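You operate a simulated robot arm through the tools that you are given. There is no shell and no other tool.

Carry out the task below with a simulated robot arm. There is one attempt and no reset: what you move stays moved.

JOB
Swap the red carrier in the block for the blue one.
Fine: free the green lever first; lay the red carrier on the desk, pad up; lock the new one.

The check looks at the end state, three seconds after you hand in, the way a careful person would. Anything else that was tipped, shoved, dropped, spilled or broken makes it a failure.

ROBOT AND FRAMES
A 7-joint arm with a two-finger parallel gripper, fixed in place. Base frame: the origin is on the floor under the middle of its stand, x ahead of it, y to its left, z up; the work surface is at about z = 0.75. Units: m, rad, N and s.
With the tool pointing down near the work surface it reaches from about 0.1 to 0.66 m from the base axis. Its first joint turns from -1.152 to 1.152 rad. Payload 1.57 kg.
Tool frame: the origin (TCP) lies between the finger pads and is the grasp point; the fingertips stand 0.03 m ahead of it; z points along the fingers, y is the line along which they close. The gripper opens to 0.08 m. The fingers are 0.017 m wide and 0.012 m thick; the gripper's body (0.04 by 0.082 m) begins 0.08 m behind the TCP.
Orientation is that of the tool frame in the base frame, as [roll, pitch, yaw] about the fixed x, y, z axes, in that order (R = Rz(yaw) Ry(pitch) Rx(roll)). With the fingers straight down and closing along the base's y, the tool's x points along the base's -x, its y along +y and its z along -z.

CONTROLS
- The arm moves only by the tool apply_moves. Its argument "increments" is a list of rows, each an object of numbers (a shift or turn left out is 0, a gripper value left out holds the last): "jaw": the gripper command, from -1 (fully open) to 1 (shut), values between in proportion; "tx", "ty", "tz": the shift along the tool's x, y, z in units of 250 mm (1.0 is 250 mm); "rx", "ry", "rz": the turn, a rotation vector about the tool's x, y, z in units of 45 degrees (1.0 is 45 degrees). In form: [{"jaw": .., "tx": .., "ty": .., "tz": .., "rx": .., "ry": .., "rz": ..}, ...]. A call has 1 to 20 rows; each row is the pose to reach, as a shift and turn from the pose commanded when the call began, along the tool's axes at that moment. A call with a number of a shift or a turn outside -1 to 1 is refused whole. Each row takes 0.2 s and may step no farther than 0.05 m and 0.15 rad from the row before; otherwise, or with a gripper value out of range, the whole call is refused. Where a pose cannot be reached the arm comes as near as it can. A force on the tool above 40 N (or 10 N above the force at the start of the call, whichever is more), or a blocked arm, ends the call early, and 0.2 s more pass. The fingers move at their own pace (about 0.072 m/s each) and stop on an object; they squeeze with about 39 N. The grip force told is the motor's: it shows also when the fingers shut on nothing. Time passes only in rows, and 0.2 s behind the last, so rows that repeat a pose let the fingers close. The reply holds the time, the measured pose of the TCP, the force on the tool along the base axes, the opening and the grip force, in the units named above and with some noise, with the torque about the TCP (base axes, N m) and any sound that the robot's microphone picked up.
- Cameras (640 x 400 px; columns grow to the right, rows downward): "scene" is fixed at [0.0552, 0.4375, 1.4135]; the picture's right is [-0.74, -0.67, 0.00], its down [-0.45, 0.49, -0.74] and it looks along [0.50, -0.55, -0.67] (base axes); focal length 234 px, centre (320, 200). "wrist" rides on the gripper at [0.072, -0.007, -0.122] in the tool frame; the picture's right is [0.09, 1.00, 0.00], its down [-0.84, 0.08, -0.54] and it looks along [-0.54, 0.05, 0.84] (tool axes); focal length 238 px, centre (320, 200). There is no depth. A picture from a camera that has moved, and an enlarged one, comes with that camera's place and axes in the base frame and with its lens.
- capture(camera): a new picture of that camera. It takes no simulated time.
- inspect(camera, box): a new picture of the part [left, top, right, bottom] of that camera's present view, enlarged. It takes no simulated time.
- hand_in(): hands the job in; it is judged then, once.

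Places have to be worked out from the pictures, the camera data and where the tool is seen. Open the gripper and draw the arm clear of the work before you hand the job in, unless the task says otherwise.

The tools are called after "Request:" as a command line: name --argument value ..., lists and objects as JSON in quotes. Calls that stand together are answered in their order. apply_moves: Moves the arm, as the interface text tells. Its arguments: {"type":"object","properties":{"increments":{"type":"array","items":{"type":"object","properties":{"jaw":{"type":"number"},"tx":{"type":"number"},"ty":{"type":"number"},"tz":{"type":"number"},"rx":{"type":"number"},"ry":{"type":"number"},"rz":{"type":"number"}}}}},"required":["increments"]} The other tools are called the same way: capture (camera) takes a picture; inspect (camera, box) takes an enlarged picture of a part of a camera's view; hand_in () hands the job in.

At the start:

```text
clock: 0.0
eef_pos: [0.4416, 0.1247, 1.1563]
tcp_rot: [3.141, -0.001, 3.141]
force: [0.5, -0.4, -0.3]
moment: [0.0, 0.0, -0.03]
gripper_width: 0.08
grasp_force: 0.0
```

scene: 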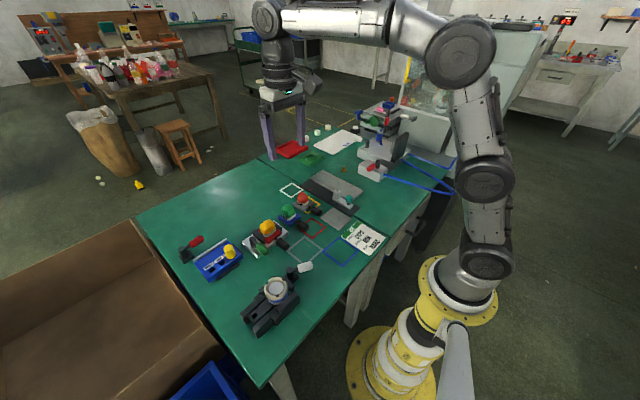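
wrist: 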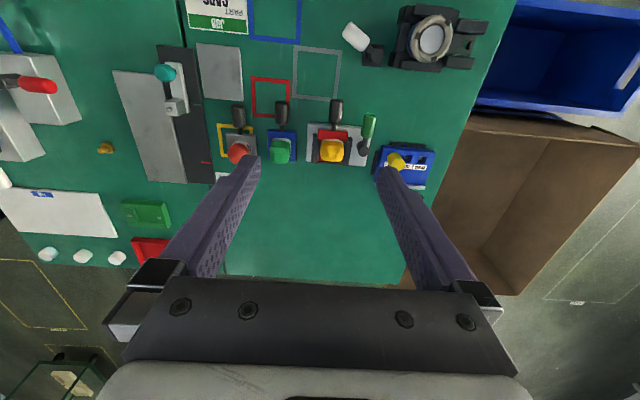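

I start by taking enlarged views of the desk to identify the block, the carriers and the lever.

Request:
inspect --camera "scene" --box '[160, 170, 400, 340]'

Request:
inspect --camera "wrist" --box '[200, 80, 460, 220]'

Request:
inspect --camera "wrist" --box '[0, 0, 240, 270]'

```text
2.35 times, centred on (280, 255) of scene
camera zoom: at [0.0552, 0.4375, 1.4135], right [-0.74, -0.67, 0.0], down [-0.45, 0.49, -0.74], along [0.5, -0.55, -0.67], focal length 552 px, centre (414, 71)
```

zoom: 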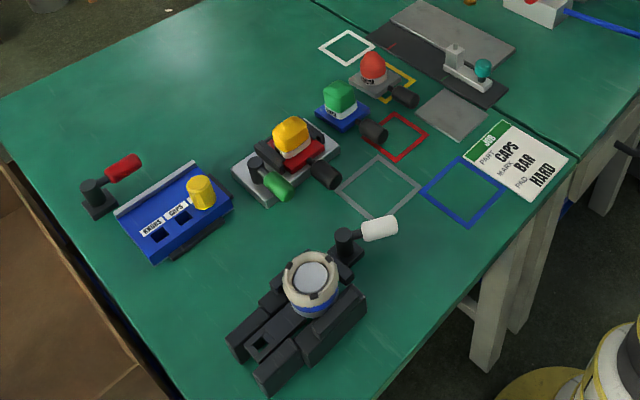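

```text
2.46 times, centred on (330, 150) of wrist
camera zoom: at [0.3682, 0.1183, 1.2779], right [-0.09, 1.0, 0.0], down [0.84, 0.08, 0.54], along [0.54, 0.05, -0.84], focal length 587 px, centre (295, 323)
```

zoom: 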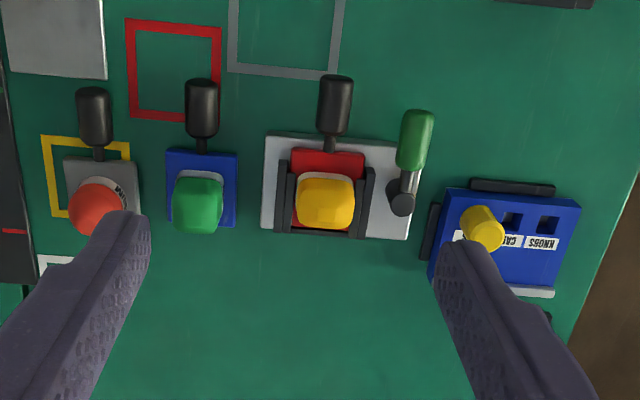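

```text
1.48 times, centred on (120, 135) of wrist
camera zoom: at [0.3682, 0.1183, 1.2779], right [-0.09, 1.0, 0.0], down [0.84, 0.08, 0.54], along [0.54, 0.05, -0.84], focal length 353 px, centre (616, 296)
```

zoom: 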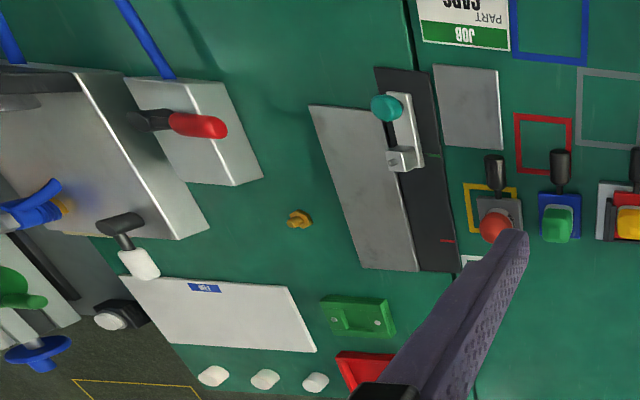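

The block seems to be the grey plate with dark rails holding the red carrier, with the green lever at its +y side. I look closer at it from the scene camera.

Request:
inspect --camera "scene" --box '[235, 205, 315, 260]'

Request:
inspect --camera "scene" --box '[270, 180, 350, 235]'

Request:
inspect --camera "scene" --box '[320, 90, 460, 190]'

Request:
inspect --camera "scene" --box '[170, 220, 320, 345]'

```text
7.27 times, centred on (275, 232) of scene
camera zoom: at [0.0552, 0.4375, 1.4135], right [-0.74, -0.67, 0.0], down [-0.45, 0.49, -0.74], along [0.5, -0.55, -0.67], focal length 1705 px, centre (647, -36)
```

zoom: 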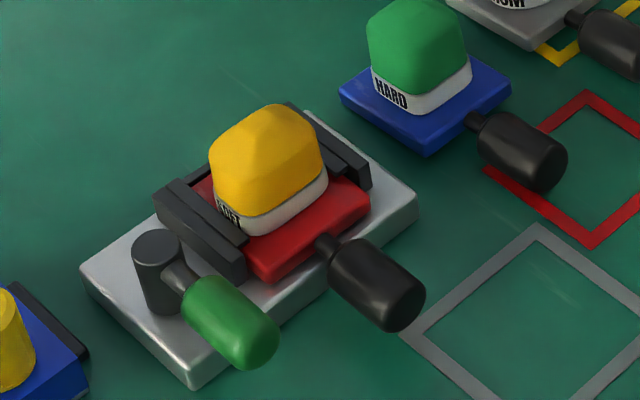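

```text
7.27 times, centred on (310, 208) of scene
camera zoom: at [0.0552, 0.4375, 1.4135], right [-0.74, -0.67, 0.0], down [-0.45, 0.49, -0.74], along [0.5, -0.55, -0.67], focal length 1705 px, centre (393, 146)
```

zoom: 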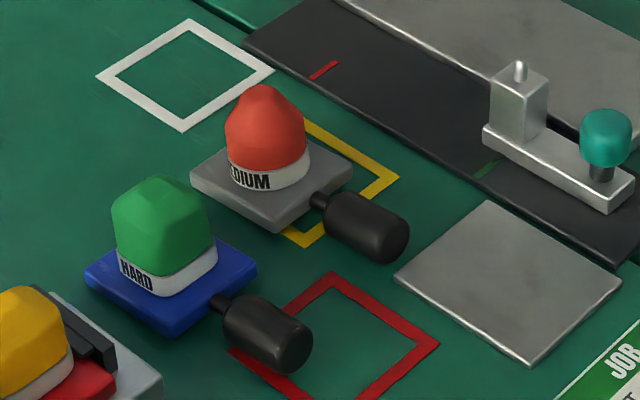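

```text
4.00 times, centred on (390, 140) of scene
camera zoom: at [0.0552, 0.4375, 1.4135], right [-0.74, -0.67, 0.0], down [-0.45, 0.49, -0.74], along [0.5, -0.55, -0.67], focal length 938 px, centre (40, 440)
```

zoom: 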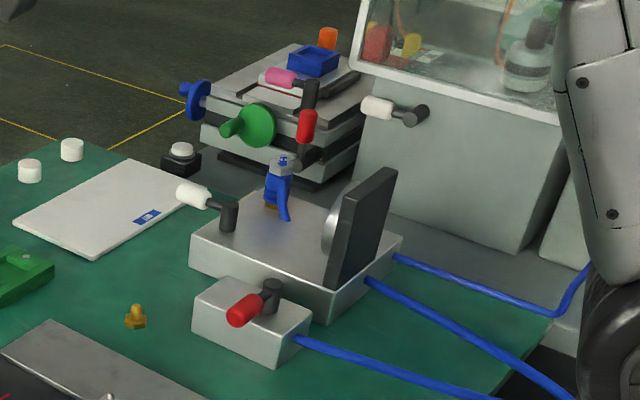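

```text
3.20 times, centred on (245, 282) of scene
camera zoom: at [0.0552, 0.4375, 1.4135], right [-0.74, -0.67, 0.0], down [-0.45, 0.49, -0.74], along [0.5, -0.55, -0.67], focal length 750 px, centre (560, -64)
```

zoom: 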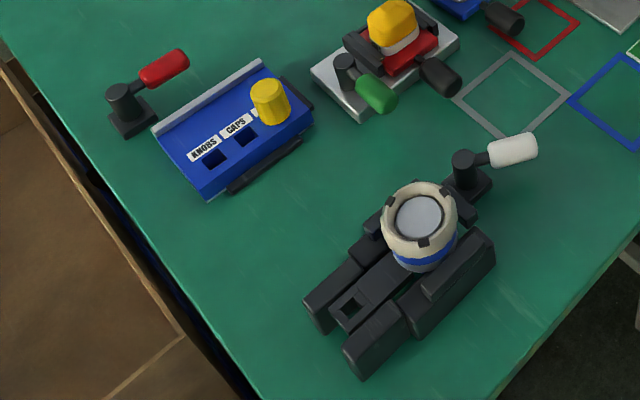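

The red carrier sits between two dark rails with its handle toward the robot, and the green lever stands on a post at the +y side. I move the wrist camera over the block for a closer view.

Request:
apply_moves --increments '[{"jaw": -1, "tx": -0.08, "ty": 0.03, "tz": 0.14}, {"tx": -0.16, "ty": 0.06, "tz": 0.28}, {"tx": -0.24, "ty": 0.09, "tz": 0.42}, {"tx": -0.32, "ty": 0.12, "tz": 0.56}, {"tx": -0.4, "ty": 0.15, "tz": 0.7}, {"tx": -0.47, "ty": 0.18, "tz": 0.82}]'

Request:
capture --camera "wrist"

Request:
capture --camera "scene"

```text
clock: 1.4
eef_pos: [0.5581, 0.1691, 0.9504]
tcp_rot: [3.141, 0.003, -3.14]
force: [-0.3, -0.1, 0.2]
moment: [-0.02, 0.0, 0.0]
gripper_width: 0.0802
grasp_force: 0.1
```

```text
taken
camera wrist: at [0.4855, 0.1631, 1.0722], right [-0.09, 1.0, 0.0], down [0.84, 0.08, 0.54], along [0.54, 0.05, -0.84], focal length 238 px, centre (320, 200)
```

wrist: 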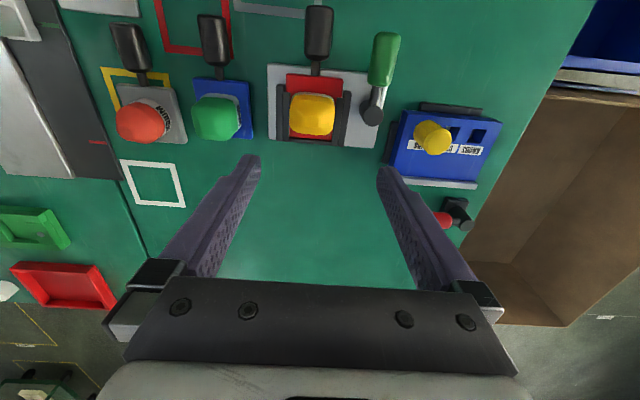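

```text
taken
```

scene: 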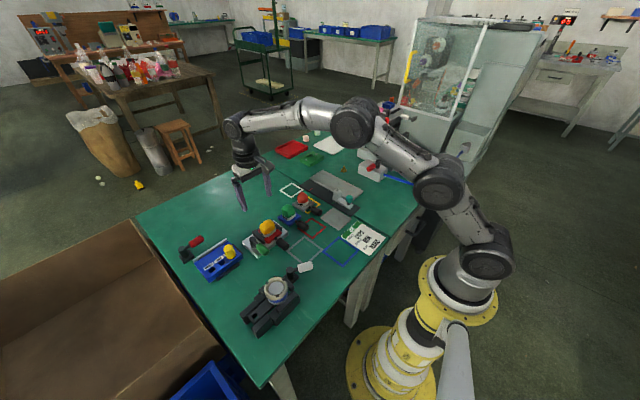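

The block is now in view at the top centre; I enlarge it.

Request:
inspect --camera "wrist" --box '[250, 0, 410, 160]'

Request:
inspect --camera "wrist" --box '[90, 0, 270, 160]'

Request:
inspect --camera "wrist" --box '[360, 80, 520, 240]'

```text
2.50 times, centred on (330, 80) of wrist
camera zoom: at [0.4855, 0.1631, 1.0722], right [-0.09, 1.0, 0.0], down [0.84, 0.08, 0.54], along [0.54, 0.05, -0.84], focal length 596 px, centre (295, 500)
```

zoom: 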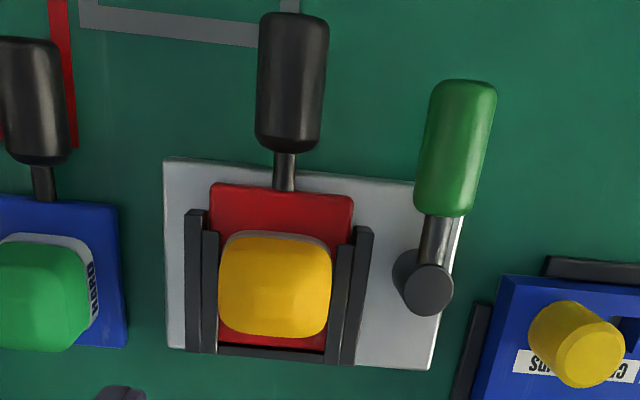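

```text
2.50 times, centred on (180, 80) of wrist
camera zoom: at [0.4855, 0.1631, 1.0722], right [-0.09, 1.0, 0.0], down [0.84, 0.08, 0.54], along [0.54, 0.05, -0.84], focal length 596 px, centre (670, 500)
```

zoom: 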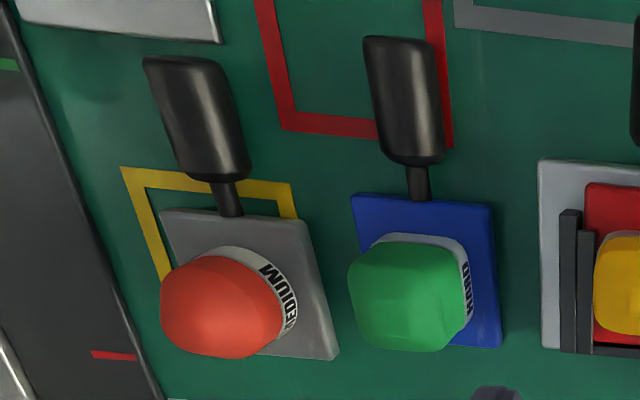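

```text
2.50 times, centred on (440, 160) of wrist
camera zoom: at [0.4855, 0.1631, 1.0722], right [-0.09, 1.0, 0.0], down [0.84, 0.08, 0.54], along [0.54, 0.05, -0.84], focal length 596 px, centre (20, 300)
```

zoom: 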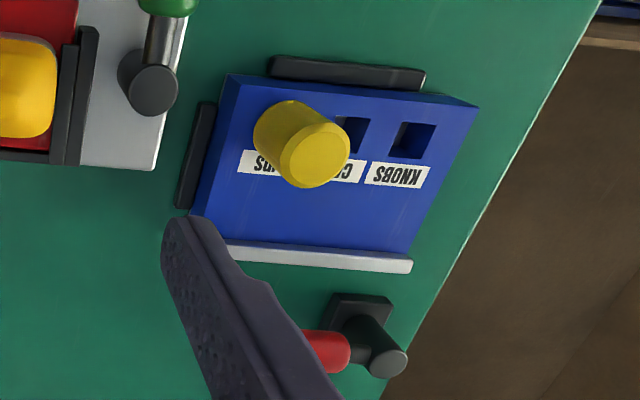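

The lever appears horizontal at about z≈0.80, its post near (0.547, 0.229), pointing toward the robot; red handle at about (0.473, 0.161, 0.778). I tilt the wrist to look at the block from the front at a lower angle.

Request:
apply_moves --increments '[{"jaw": -1, "tx": 0.11, "ty": 0.025, "tz": 0.056, "ry": -0.133}, {"tx": 0.22, "ty": 0.05, "tz": 0.112, "ry": -0.266}, {"tx": 0.33, "ty": 0.075, "tz": 0.168, "ry": -0.4}, {"tx": 0.44, "ty": 0.1, "tz": 0.224, "ry": -0.533}, {"tx": 0.552, "ty": 0.124, "tz": 0.28, "ry": -0.667}]'

Request:
capture --camera "wrist"

```text
clock: 2.6
eef_pos: [0.4199, 0.2002, 0.8801]
tcp_rot: [3.14, 0.524, -3.14]
force: [-0.7, 1.5, 0.1]
moment: [0.03, -0.01, -0.02]
gripper_width: 0.0798
grasp_force: 0.1
```

```text
taken
camera wrist: at [0.2951, 0.1938, 0.9497], right [-0.08, 1.0, -0.04], down [0.45, 0.08, 0.89], along [0.89, 0.05, -0.46], focal length 238 px, centre (320, 200)
```

wrist: 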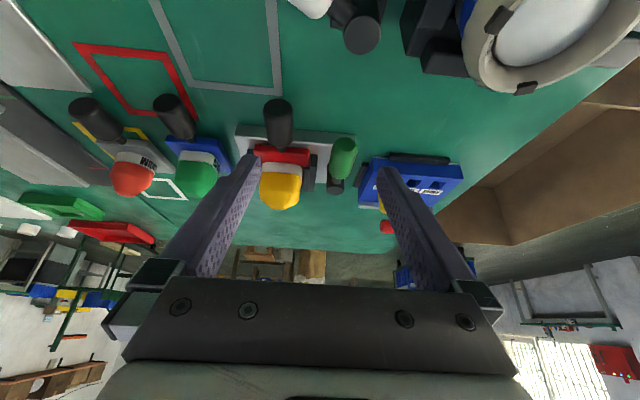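

Request:
inspect --camera "wrist" --box '[220, 80, 380, 220]'

Request:
inspect --camera "wrist" --box '[60, 30, 260, 210]'

```text
2.86 times, centred on (300, 150) of wrist
camera zoom: at [0.2951, 0.1938, 0.9497], right [-0.08, 1.0, -0.04], down [0.45, 0.08, 0.89], along [0.89, 0.05, -0.46], focal length 681 px, centre (377, 343)
```

zoom: 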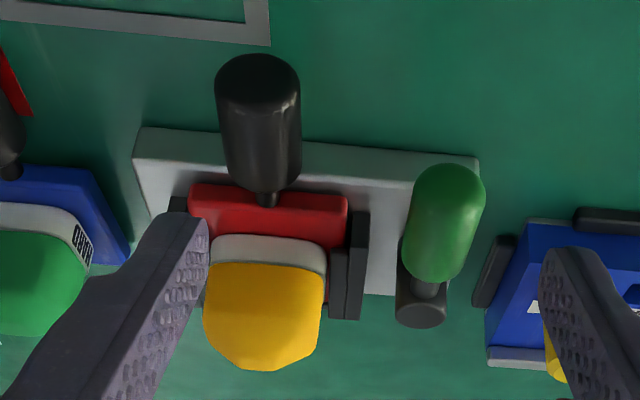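

```text
2.22 times, centred on (160, 120) of wrist
camera zoom: at [0.2951, 0.1938, 0.9497], right [-0.08, 1.0, -0.04], down [0.45, 0.08, 0.89], along [0.89, 0.05, -0.46], focal length 530 px, centre (676, 378)
```

zoom: 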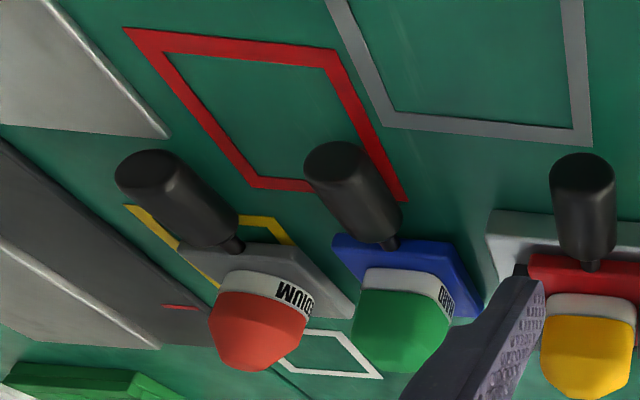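

The lever handle is horizontal on a vertical post; the blue rack and yellow cap restrict how far it could swing toward +y. I bring the tool upright above the lever handle, at a safe height, and look again.

Request:
apply_moves --increments '[{"jaw": -1, "tx": -0.047, "ty": 0.021, "tz": 0.027, "ry": 0.133}, {"tx": -0.094, "ty": 0.042, "tz": 0.054, "ry": 0.266}, {"tx": -0.141, "ty": 0.063, "tz": 0.081, "ry": 0.4}, {"tx": -0.188, "ty": 0.085, "tz": 0.109, "ry": 0.533}, {"tx": -0.2356, "ty": 0.106, "tz": 0.136, "ry": 0.667}]'

Request:
capture --camera "wrist"

Request:
inspect --camera "scene" --box '[190, 180, 330, 270]'

```text
clock: 3.8
eef_pos: [0.4881, 0.2272, 0.8806]
tcp_rot: [3.141, -0.001, -3.14]
force: [-0.5, 0.2, 0.6]
moment: [0.01, -0.03, 0.01]
gripper_width: 0.08
grasp_force: 0.0
```

```text
taken
camera wrist: at [0.416, 0.2203, 1.0028], right [-0.09, 1.0, 0.0], down [0.84, 0.08, 0.54], along [0.54, 0.05, -0.84], focal length 238 px, centre (320, 200)
```

wrist: 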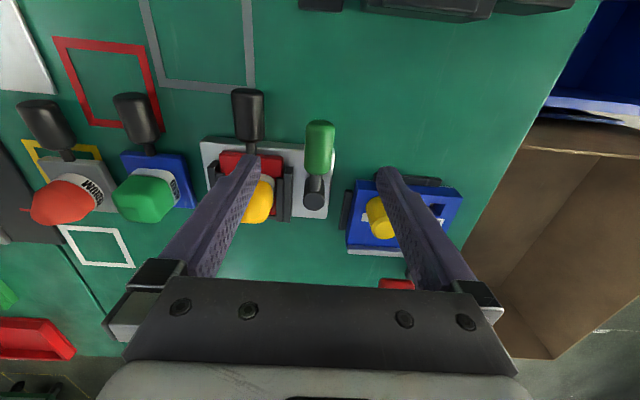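

```text
4.44 times, centred on (260, 225) of scene
camera zoom: at [0.0551, 0.4375, 1.4135], right [-0.74, -0.67, 0.0], down [-0.45, 0.49, -0.74], along [0.5, -0.55, -0.67], focal length 1042 px, centre (587, 89)
```

zoom: 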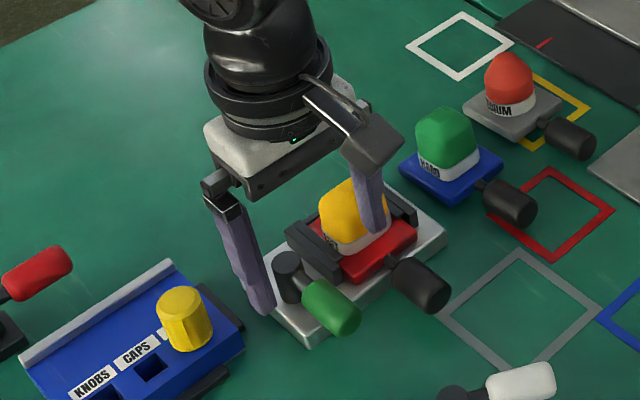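

Request:
inspect --camera "wrist" --box '[190, 80, 350, 230]'

Request:
inspect --camera "wrist" --box '[290, 110, 390, 230]'

```text
2.67 times, centred on (270, 155) of wrist
camera zoom: at [0.416, 0.2203, 1.0028], right [-0.09, 1.0, 0.0], down [0.84, 0.08, 0.54], along [0.54, 0.05, -0.84], focal length 636 px, centre (453, 320)
```

zoom: 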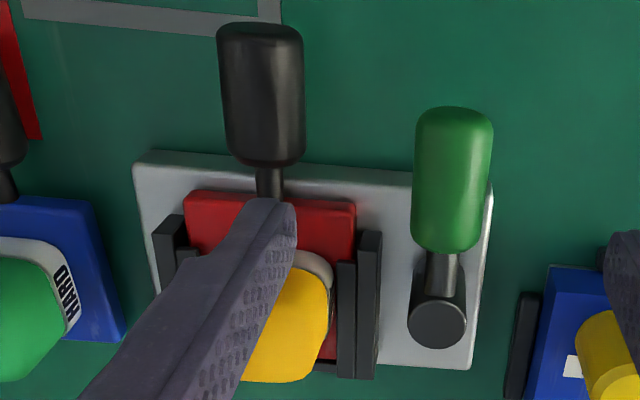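

```text
3.33 times, centred on (340, 170) of wrist
camera zoom: at [0.416, 0.2203, 1.0028], right [-0.09, 1.0, 0.0], down [0.84, 0.08, 0.54], along [0.54, 0.05, -0.84], focal length 794 px, centre (253, 300)
```

zoom: 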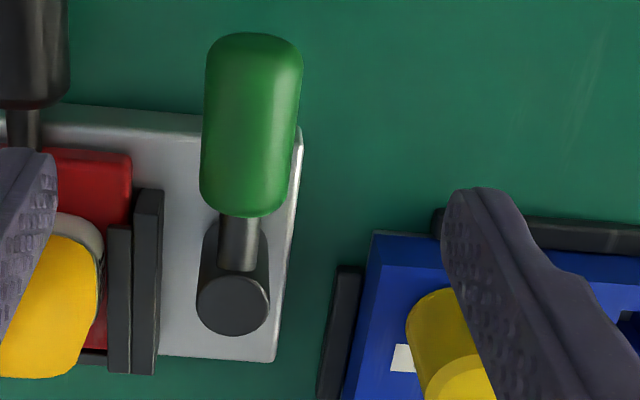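

Lever handle measured at about (0.490, 0.227, 0.80), ~26 mm thick; post axis at about (0.5447, 0.226). I narrow the jaw to ~45 mm and lower the fingers around the lever handle.

Request:
apply_moves --increments '[{"jaw": -0.125}, {"jaw": -0.125}, {"jaw": -0.125, "tz": 0.1}, {"jaw": -0.125, "tz": 0.2}, {"jaw": -0.125, "tz": 0.28}, {"jaw": -0.125, "tz": 0.28}]'

Request:
capture --camera "wrist"

Request:
inspect --camera "scene" --box '[220, 190, 320, 270]'

```text
clock: 5.2
eef_pos: [0.4882, 0.2264, 0.8109]
tcp_rot: [3.141, 0.001, -3.14]
force: [-0.5, -0.6, -0.1]
moment: [-0.02, 0.01, -0.01]
gripper_width: 0.0451
grasp_force: 0.1
```

```text
taken
camera wrist: at [0.4153, 0.2203, 0.9318], right [-0.09, 1.0, 0.0], down [0.84, 0.08, 0.54], along [0.54, 0.05, -0.84], focal length 238 px, centre (320, 200)
```

wrist: 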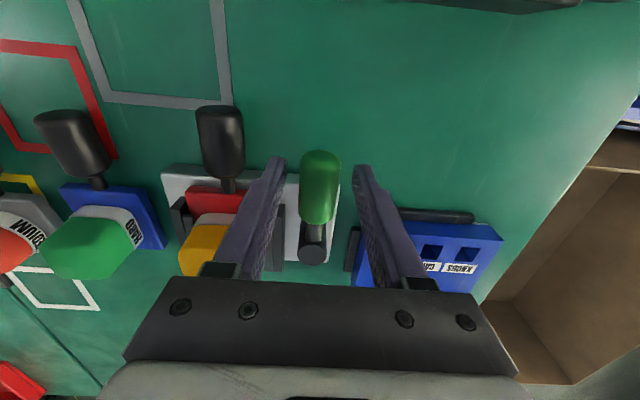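

```text
5.00 times, centred on (270, 230) of scene
camera zoom: at [0.0552, 0.4375, 1.4135], right [-0.74, -0.67, 0.0], down [-0.45, 0.49, -0.74], along [0.5, -0.55, -0.67], focal length 1172 px, centre (570, 50)
```

zoom: 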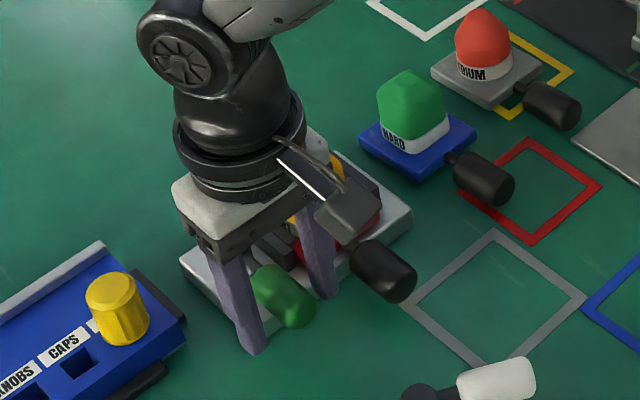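

The fingers straddle the lever with clear room on both sides. I close the jaw to ~30 mm as a loose cage and swing gently 20° toward +y around the post, watching the force.

Request:
apply_moves --increments '[{"jaw": 0.25}, {"jaw": 0.25}, {"jaw": 0.25, "tx": -0.0009, "ty": 0.0197, "rz": 0.111}, {"jaw": 0.25, "tx": -0.0034, "ty": 0.0392, "rz": 0.222}, {"jaw": 0.25, "tx": -0.0077, "ty": 0.0585, "rz": 0.333}, {"jaw": 0.25, "tx": -0.0136, "ty": 0.0773, "rz": 0.444}]'

Request:
capture --camera "wrist"

```text
clock: 6.6
eef_pos: [0.4915, 0.2464, 0.8114]
tcp_rot: [-3.14, 0.001, 2.793]
force: [-1.4, -3.3, 0.0]
moment: [-0.04, 0.05, 0.04]
gripper_width: 0.0331
grasp_force: 1.9
```

```text
taken
camera wrist: at [0.4209, 0.2649, 0.9325], right [0.25, 0.97, 0.0], down [0.81, -0.21, 0.54], along [0.52, -0.14, -0.84], focal length 238 px, centre (320, 200)
```

wrist: 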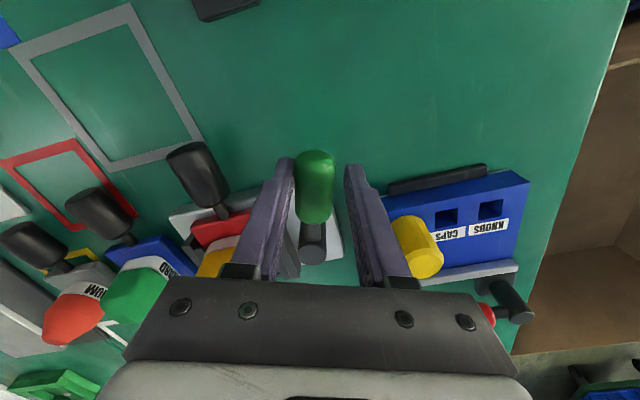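

The lever follows with only ~3.5 N, so this is its free direction. I raise slightly for rack clearance and swing on another 25°.

Request:
apply_moves --increments '[{"jaw": 0.25, "tz": -0.03}, {"jaw": 0.25, "tx": -0.0009, "ty": 0.0197, "tz": -0.03, "rz": 0.111}, {"jaw": 0.25, "tx": -0.0034, "ty": 0.0392, "tz": -0.03, "rz": 0.222}, {"jaw": 0.25, "tx": -0.0077, "ty": 0.0585, "tz": -0.03, "rz": 0.333}, {"jaw": 0.25, "tx": -0.0136, "ty": 0.0773, "tz": -0.03, "rz": 0.444}, {"jaw": 0.25, "tx": -0.0212, "ty": 0.0955, "tz": -0.03, "rz": 0.556}]'

Request:
capture --camera "wrist"

Request:
inspect --camera "scene" --box '[200, 190, 320, 280]'

```text
clock: 8.0
eef_pos: [0.5038, 0.2674, 0.818]
tcp_rot: [3.141, 0.0, 2.356]
force: [-2.5, -3.9, 1.4]
moment: [-0.03, 0.04, 0.06]
gripper_width: 0.0324
grasp_force: 2.1
```

```text
taken
camera wrist: at [0.4484, 0.3139, 0.9401], right [0.64, 0.77, 0.0], down [0.65, -0.54, 0.54], along [0.42, -0.35, -0.84], focal length 238 px, centre (320, 200)
```

wrist: 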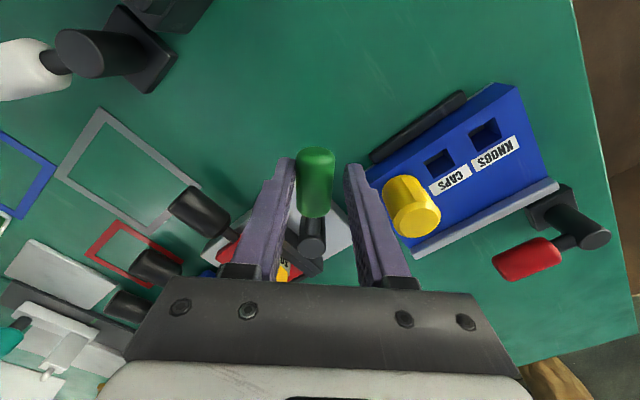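

```text
4.44 times, centred on (260, 235) of scene
camera zoom: at [0.0551, 0.4374, 1.4135], right [-0.74, -0.67, 0.0], down [-0.45, 0.49, -0.74], along [0.5, -0.55, -0.67], focal length 1042 px, centre (587, 44)
```

zoom: 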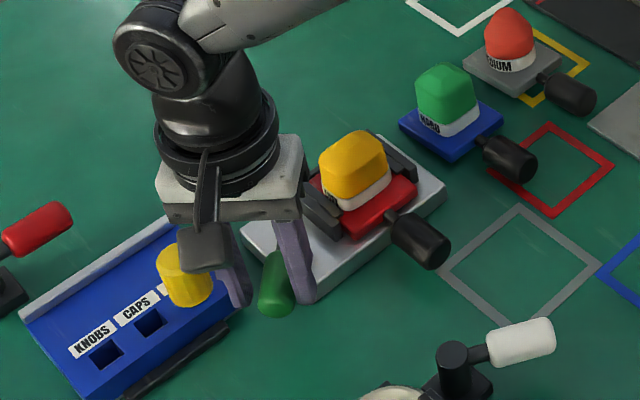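

At 45° the lever still follows with ~4.5 N and no sound so far. I go 10° further with the cage, which still leaves about 1 cm to the yellow cap.

Request:
apply_moves --increments '[{"jaw": 0.25, "tx": -0.0009, "ty": 0.0197, "rz": 0.111}, {"jaw": 0.25, "tx": -0.0034, "ty": 0.0392, "rz": 0.222}]'

Request:
capture --camera "wrist"

```text
clock: 8.6
eef_pos: [0.5124, 0.2733, 0.8182]
tcp_rot: [-3.142, 0.0, 2.181]
force: [-1.5, -2.8, -0.2]
moment: [-0.05, 0.03, 0.05]
gripper_width: 0.0325
grasp_force: 1.2
```

```text
taken
camera wrist: at [0.4647, 0.3294, 0.9403], right [0.76, 0.65, 0.0], down [0.54, -0.64, 0.54], along [0.35, -0.41, -0.84], focal length 238 px, centre (320, 200)
```

wrist: 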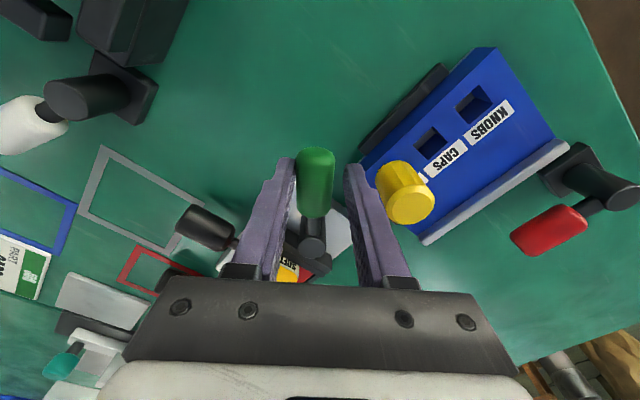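

Request:
inspect --camera "wrist" --box '[250, 120, 460, 280]'

Request:
inspect --camera "scene" --box '[200, 200, 300, 280]'

```text
2.50 times, centred on (355, 200) of wrist
camera zoom: at [0.4647, 0.3294, 0.9403], right [0.76, 0.65, 0.0], down [0.54, -0.64, 0.54], along [0.35, -0.41, -0.84], focal length 596 px, centre (232, 200)
```

zoom: 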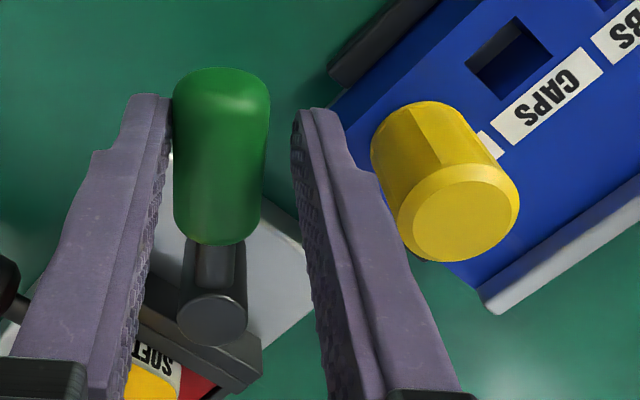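

```text
5.00 times, centred on (250, 240) of scene
camera zoom: at [0.0551, 0.4375, 1.4135], right [-0.74, -0.67, 0.0], down [-0.45, 0.49, -0.74], along [0.5, -0.55, -0.67], focal length 1172 px, centre (670, 0)
```

zoom: 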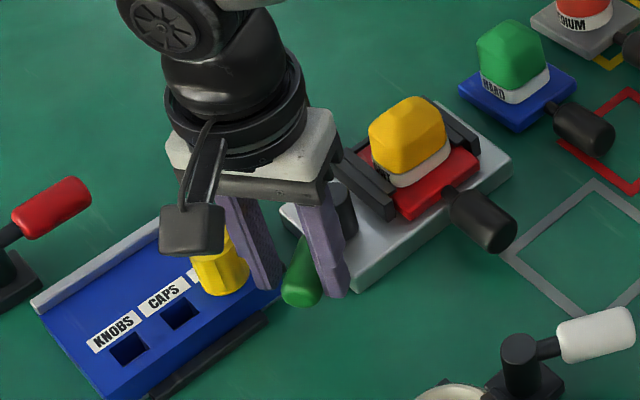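

No stop yet. To go further without the leading finger near the cap, I lift off, close the fingers and push the lever from behind (the block side).

Request:
apply_moves --increments '[{"jaw": 0.2, "tz": -0.1}, {"jaw": 0.2, "tz": -0.2}, {"jaw": 1, "tz": -0.2, "ty": -0.14}, {"jaw": 1, "tz": -0.2, "ty": -0.14}, {"jaw": 1, "tz": -0.1, "ty": -0.14}, {"jaw": 1, "tz": 0.016, "ty": -0.14}]'

Request:
capture --camera "wrist"

```text
clock: 10.0
eef_pos: [0.4837, 0.2537, 0.8154]
tcp_rot: [-3.141, 0.001, 2.182]
force: [-0.3, -0.2, 0.2]
moment: [-0.02, -0.01, -0.03]
gripper_width: 0.0
grasp_force: 21.4
```

```text
taken
camera wrist: at [0.4362, 0.3085, 0.937], right [0.76, 0.65, 0.0], down [0.54, -0.64, 0.54], along [0.35, -0.41, -0.84], focal length 238 px, centre (320, 200)
```

wrist: 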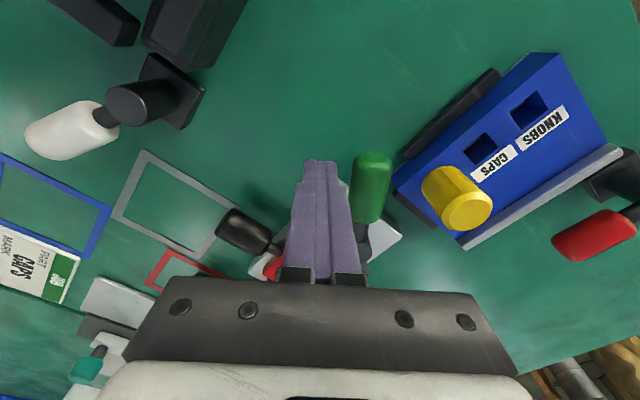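

The closed fingers are behind the lever now. I push it another ~13° (to about 68°), still clear of the cap.

Request:
apply_moves --increments '[{"jaw": 1, "tx": 0.0048, "ty": 0.052, "rz": 0.067}, {"jaw": 1, "tx": 0.0117, "ty": 0.0724, "rz": 0.178}, {"jaw": 1, "tx": 0.0167, "ty": 0.0934, "rz": 0.289}]'

Request:
capture --camera "wrist"

Request:
inspect --camera "scene" --box '[200, 200, 320, 280]'

```text
clock: 10.8
eef_pos: [0.4958, 0.2661, 0.8149]
tcp_rot: [-3.121, 0.003, 1.969]
force: [-7.4, -4.1, 8.1]
moment: [0.05, 0.04, 0.05]
gripper_width: 0.0001
grasp_force: 21.6
stopped in row 3: the force on the tool passed its limit at 46 N (the readings are from after the stop); the commanded pose is now the measured one
```

```text
taken
camera wrist: at [0.4623, 0.3312, 0.9362], right [0.88, 0.47, -0.02], down [0.41, -0.73, 0.54], along [0.24, -0.49, -0.84], focal length 238 px, centre (320, 200)
```

wrist: 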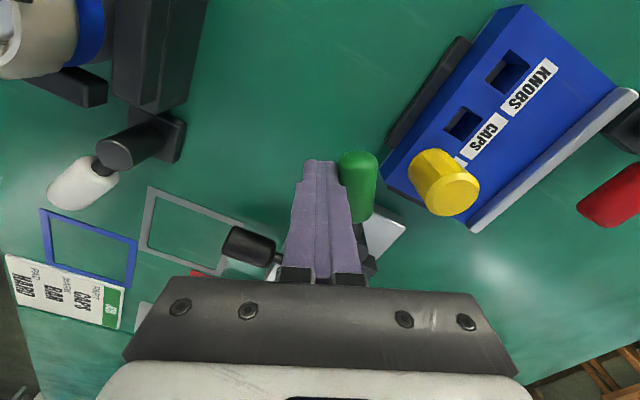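

```text
5.00 times, centred on (260, 240) of scene
camera zoom: at [0.0549, 0.4373, 1.4135], right [-0.74, -0.67, 0.0], down [-0.45, 0.49, -0.74], along [0.5, -0.55, -0.67], focal length 1172 px, centre (620, 0)
```

zoom: 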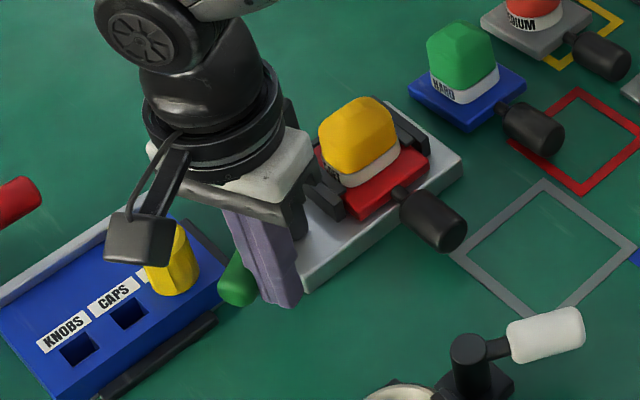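

The lever reached a hard stop at about 60–65°, so it is fully open. I back off from the lever and lift clear, then check whether the block stayed put.

Request:
apply_moves --increments '[{"jaw": 1, "ty": -0.04}, {"jaw": 1, "ty": -0.06}, {"jaw": 1, "ty": -0.06, "tz": -0.15}, {"jaw": 1, "ty": -0.06, "tz": -0.3}, {"jaw": 1, "ty": -0.06, "tz": -0.4}]'

Request:
inspect --camera "scene" --box '[190, 180, 330, 270]'

Request:
capture --camera "wrist"

```text
clock: 12.0
eef_pos: [0.4828, 0.2609, 0.9146]
tcp_rot: [-3.123, 0.005, 1.969]
force: [0.9, -0.2, -1.0]
moment: [-0.05, -0.02, 0.02]
gripper_width: 0.0001
grasp_force: 20.9
```

```text
4.44 times, centred on (260, 225) of scene
camera zoom: at [0.0551, 0.4375, 1.4135], right [-0.74, -0.67, 0.0], down [-0.45, 0.49, -0.74], along [0.5, -0.55, -0.67], focal length 1042 px, centre (587, 89)
```

zoom: 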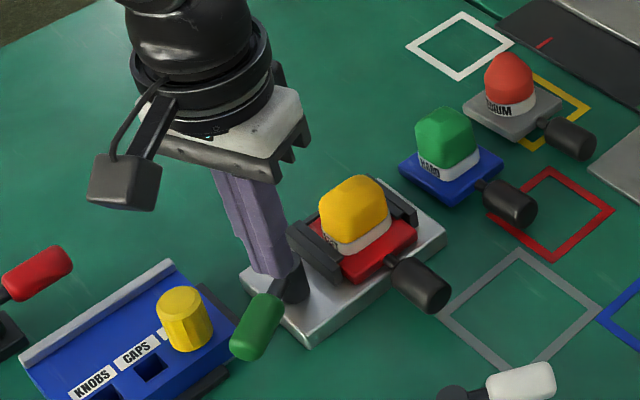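

```text
taken
camera wrist: at [0.4502, 0.3268, 1.0363], right [0.88, 0.47, -0.02], down [0.41, -0.74, 0.54], along [0.24, -0.49, -0.84], focal length 238 px, centre (320, 200)
```

wrist: 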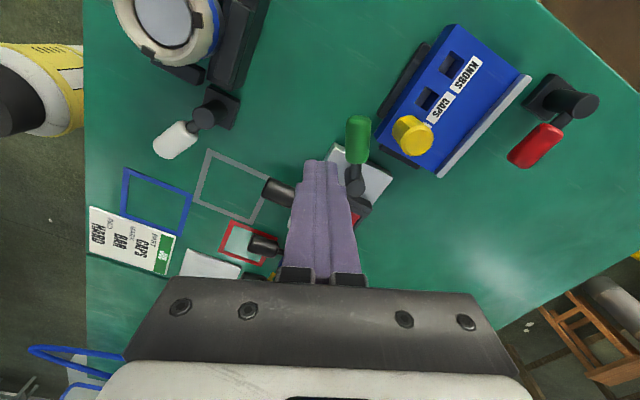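

The block has not moved and the lever now points about 59° away. I straighten the tool tilt and start turning the gripper back to its standard yaw.

Request:
apply_moves --increments '[{"jaw": 1, "rx": -0.0237, "ry": 0.0064}]'

Request:
apply_moves --increments '[{"jaw": 0, "rz": -0.18}, {"jaw": 0, "rz": -0.36}, {"jaw": 0, "rz": -0.54}, {"jaw": 0, "rz": -0.72}, {"jaw": 0, "rz": -0.9}, {"jaw": 0, "rz": -1.0}]'

```text
clock: 12.4
eef_pos: [0.4835, 0.2609, 0.9152]
tcp_rot: [-3.141, -0.003, 1.969]
force: [-0.5, -0.2, 0.9]
moment: [-0.01, 0.01, -0.03]
gripper_width: 0.0
grasp_force: 22.0
```

```text
clock: 13.8
eef_pos: [0.4854, 0.2609, 0.9157]
tcp_rot: [3.14, -0.002, 2.758]
force: [0.6, 0.2, 0.1]
moment: [-0.02, 0.03, 0.05]
gripper_width: 0.0396
grasp_force: 0.1
```

Request:
apply_moves --increments '[{"jaw": -0.25, "rz": -0.17, "tx": -0.035, "ty": -0.13}, {"jaw": -0.25, "rz": -0.34, "tx": -0.07, "ty": -0.26}, {"jaw": -0.25, "rz": -0.4884, "tx": -0.1043, "ty": -0.391}, {"jaw": -0.25, "rz": -0.4884, "tx": -0.1043, "ty": -0.391, "tz": 0.1}]'

Request:
capture --camera "wrist"

Request:
inspect --camera "wrist" --box '[240, 90, 400, 230]'

```text
clock: 14.8
eef_pos: [0.4727, 0.1613, 0.8898]
tcp_rot: [3.14, -0.001, 3.138]
force: [0.2, -0.1, 0.4]
moment: [0.03, -0.03, -0.01]
gripper_width: 0.05
grasp_force: 0.1
```

```text
taken
camera wrist: at [0.3986, 0.1544, 1.0109], right [-0.09, 1.0, 0.0], down [0.84, 0.08, 0.54], along [0.54, 0.05, -0.84], focal length 238 px, centre (320, 200)
```

wrist: 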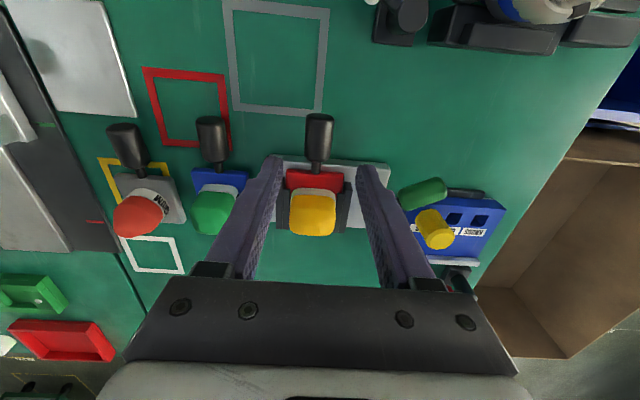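

```text
2.86 times, centred on (320, 160) of wrist
camera zoom: at [0.3986, 0.1544, 1.0109], right [-0.09, 1.0, 0.0], down [0.84, 0.08, 0.54], along [0.54, 0.05, -0.84], focal length 681 px, centre (320, 314)
```

zoom: 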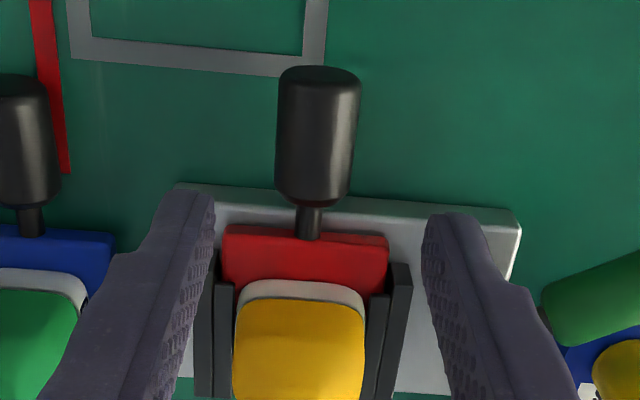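

Red handle axis: y≈0.160, x 0.452–0.498, z≈0.778, aligned with x; block is square to the axes. I lower the open fingers around the handle, keeping the tips ~17 mm above the desk so the carrier can later be laid down, then close.

Request:
apply_moves --increments '[{"jaw": -0.25, "tx": -0.008, "ty": -0.005, "tz": 0.13, "rz": -0.004}, {"jaw": -0.25, "tx": -0.008, "ty": -0.005, "tz": 0.26, "rz": -0.004}, {"jaw": -0.25, "tx": -0.008, "ty": -0.005, "tz": 0.375, "rz": -0.004}, {"jaw": -0.25, "tx": -0.008, "ty": -0.005, "tz": 0.375, "rz": -0.004}]'

Request:
capture --camera "wrist"

Request:
inspect --camera "scene" --box '[230, 190, 330, 270]'

```text
clock: 15.8
eef_pos: [0.4742, 0.1608, 0.7965]
tcp_rot: [3.139, -0.001, -3.141]
force: [0.7, -0.6, -0.1]
moment: [0.02, 0.03, 0.01]
gripper_width: 0.0501
grasp_force: 0.0
```

```text
taken
camera wrist: at [0.4008, 0.1544, 0.9171], right [-0.09, 1.0, 0.0], down [0.84, 0.08, 0.54], along [0.54, 0.05, -0.84], focal length 238 px, centre (320, 200)
```

wrist: 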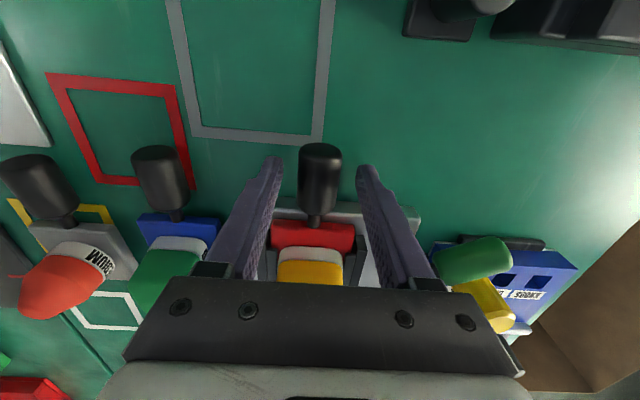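

```text
5.00 times, centred on (280, 230) of scene
camera zoom: at [0.0552, 0.4375, 1.4135], right [-0.74, -0.67, 0.0], down [-0.45, 0.49, -0.74], along [0.5, -0.55, -0.67], focal length 1172 px, centre (520, 50)
```

zoom: 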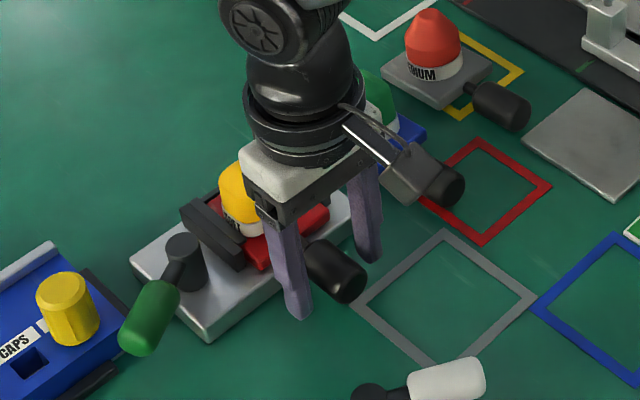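

The handle is centred between the fingers. I close the grip and check width and forces.

Request:
apply_moves --increments '[{"jaw": 1}, {"jaw": 1}, {"jaw": 1}, {"jaw": 1}]'

Request:
inspect --camera "wrist" --box '[230, 120, 410, 290]'

```text
clock: 16.8
eef_pos: [0.4734, 0.1586, 0.7951]
tcp_rot: [3.139, -0.001, 3.14]
force: [1.8, -6.7, -1.2]
moment: [-0.05, -0.08, 0.22]
gripper_width: 0.0266
grasp_force: 37.1
```

```text
2.35 times, centred on (320, 205) of wrist
camera zoom: at [0.4008, 0.1538, 0.9173], right [-0.09, 1.0, 0.0], down [0.84, 0.08, 0.54], along [0.54, 0.05, -0.84], focal length 561 px, centre (320, 188)
```

zoom: 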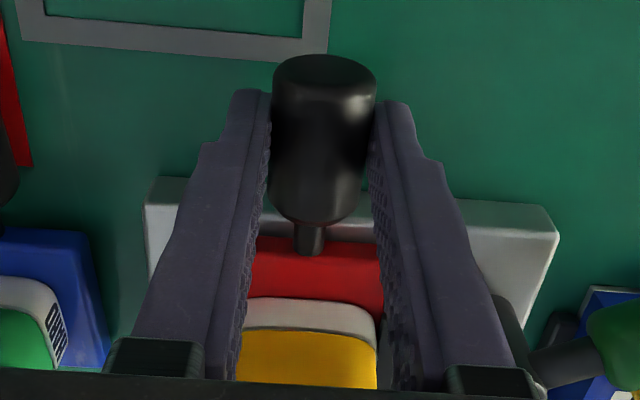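

Gripped at 26.6 mm width; the −6.7 N in y says the handle's true axis is ~1.5 mm further to −y. I relieve that and then pull slowly a first 10 mm toward the robot.

Request:
apply_moves --increments '[{"jaw": 1, "ty": -0.007}, {"jaw": 1, "ty": -0.007, "tx": 0.01}, {"jaw": 1, "ty": -0.007, "tx": 0.02}, {"jaw": 1, "ty": -0.007, "tx": 0.03}, {"jaw": 1, "ty": -0.007, "tx": 0.04}]'

Request:
inspect --camera "wrist" --box '[230, 120, 410, 290]'

Request:
inspect --camera "scene" --box '[230, 190, 330, 270]'

```text
clock: 18.0
eef_pos: [0.4618, 0.1569, 0.7953]
tcp_rot: [3.14, -0.002, -3.141]
force: [-0.4, 1.5, -0.9]
moment: [0.07, 0.15, 0.19]
gripper_width: 0.0264
grasp_force: 37.2
```

```text
2.35 times, centred on (320, 205) of wrist
camera zoom: at [0.39, 0.152, 0.9174], right [-0.09, 1.0, 0.0], down [0.84, 0.08, 0.54], along [0.54, 0.05, -0.84], focal length 561 px, centre (320, 188)
```

zoom: 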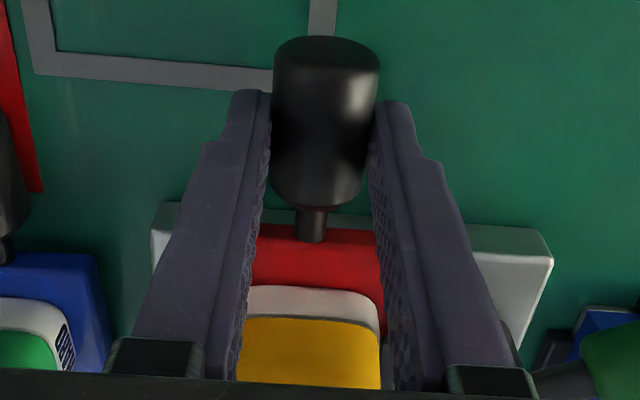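

```text
5.00 times, centred on (280, 230) of scene
camera zoom: at [0.0552, 0.4375, 1.4135], right [-0.74, -0.67, 0.0], down [-0.45, 0.49, -0.74], along [0.5, -0.55, -0.67], focal length 1172 px, centre (520, 50)
```

zoom: 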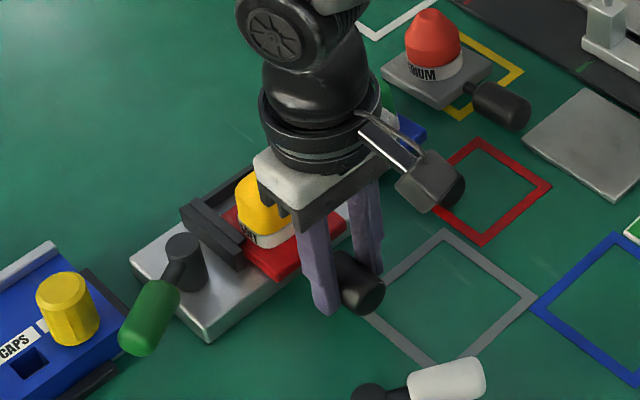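

The carrier slides out with almost no force. Since the fingers sit low enough that the tips might reach the desk when laying it down, I open slightly, raise 4 mm and re-grip while the carrier is still supported by the block.

Request:
apply_moves --increments '[{"jaw": 0.1}, {"jaw": 0.1}, {"jaw": 0.1, "tz": -0.018}, {"jaw": 0.1, "tz": -0.018}, {"jaw": 1, "tz": -0.018}, {"jaw": 1, "tz": -0.018}, {"jaw": 1, "tz": -0.018}]'

Request:
inspect --camera "wrist" --box '[230, 120, 410, 290]'

```text
clock: 19.6
eef_pos: [0.4643, 0.1578, 0.8011]
tcp_rot: [3.139, -0.001, -3.141]
force: [-0.1, -1.4, 0.8]
moment: [-0.04, 0.01, -0.17]
gripper_width: 0.0267
grasp_force: 37.7
```

```text
2.35 times, centred on (320, 205) of wrist
camera zoom: at [0.3901, 0.152, 0.9218], right [-0.09, 1.0, 0.0], down [0.84, 0.08, 0.54], along [0.54, 0.05, -0.84], focal length 561 px, centre (320, 188)
```

zoom: 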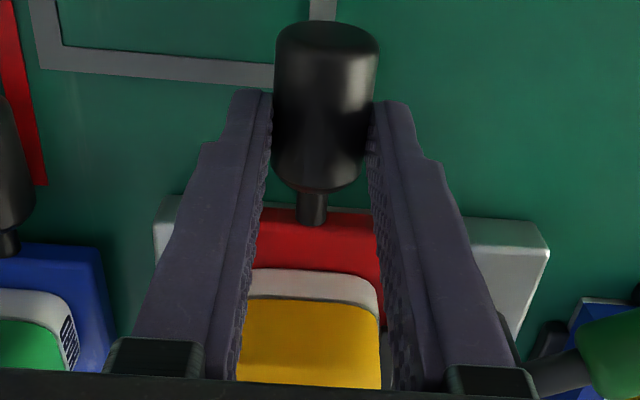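

Re-grip is good (26.7 mm, handle well between the pads). I now pull the carrier a further 50 mm out of the rails.

Request:
apply_moves --increments '[{"jaw": 1, "tx": 0.03}, {"jaw": 1, "tx": 0.06}, {"jaw": 1, "tx": 0.09}, {"jaw": 1, "tx": 0.12}, {"jaw": 1, "tx": 0.15}, {"jaw": 1, "tx": 0.18}, {"jaw": 1, "tx": 0.2}]'

Request:
capture --camera "wrist"

Request:
inspect --camera "scene" --box '[230, 190, 330, 270]'

```text
clock: 21.2
eef_pos: [0.4133, 0.1583, 0.8006]
tcp_rot: [3.139, -0.002, 3.141]
force: [-0.2, -0.5, -1.0]
moment: [0.0, 0.1, 0.01]
gripper_width: 0.0268
grasp_force: 36.8
```

```text
taken
camera wrist: at [0.3397, 0.1519, 0.9216], right [-0.09, 1.0, 0.0], down [0.84, 0.08, 0.54], along [0.54, 0.05, -0.84], focal length 238 px, centre (320, 200)
```

wrist: 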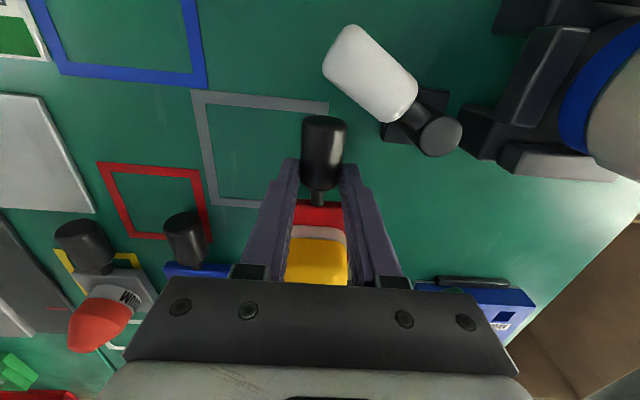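

```text
5.00 times, centred on (280, 230) of scene
camera zoom: at [0.0552, 0.4375, 1.4135], right [-0.74, -0.67, 0.0], down [-0.45, 0.49, -0.74], along [0.5, -0.55, -0.67], focal length 1172 px, centre (520, 50)
```

zoom: 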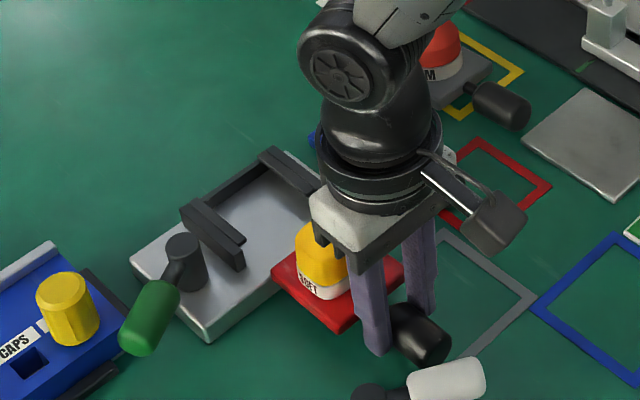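

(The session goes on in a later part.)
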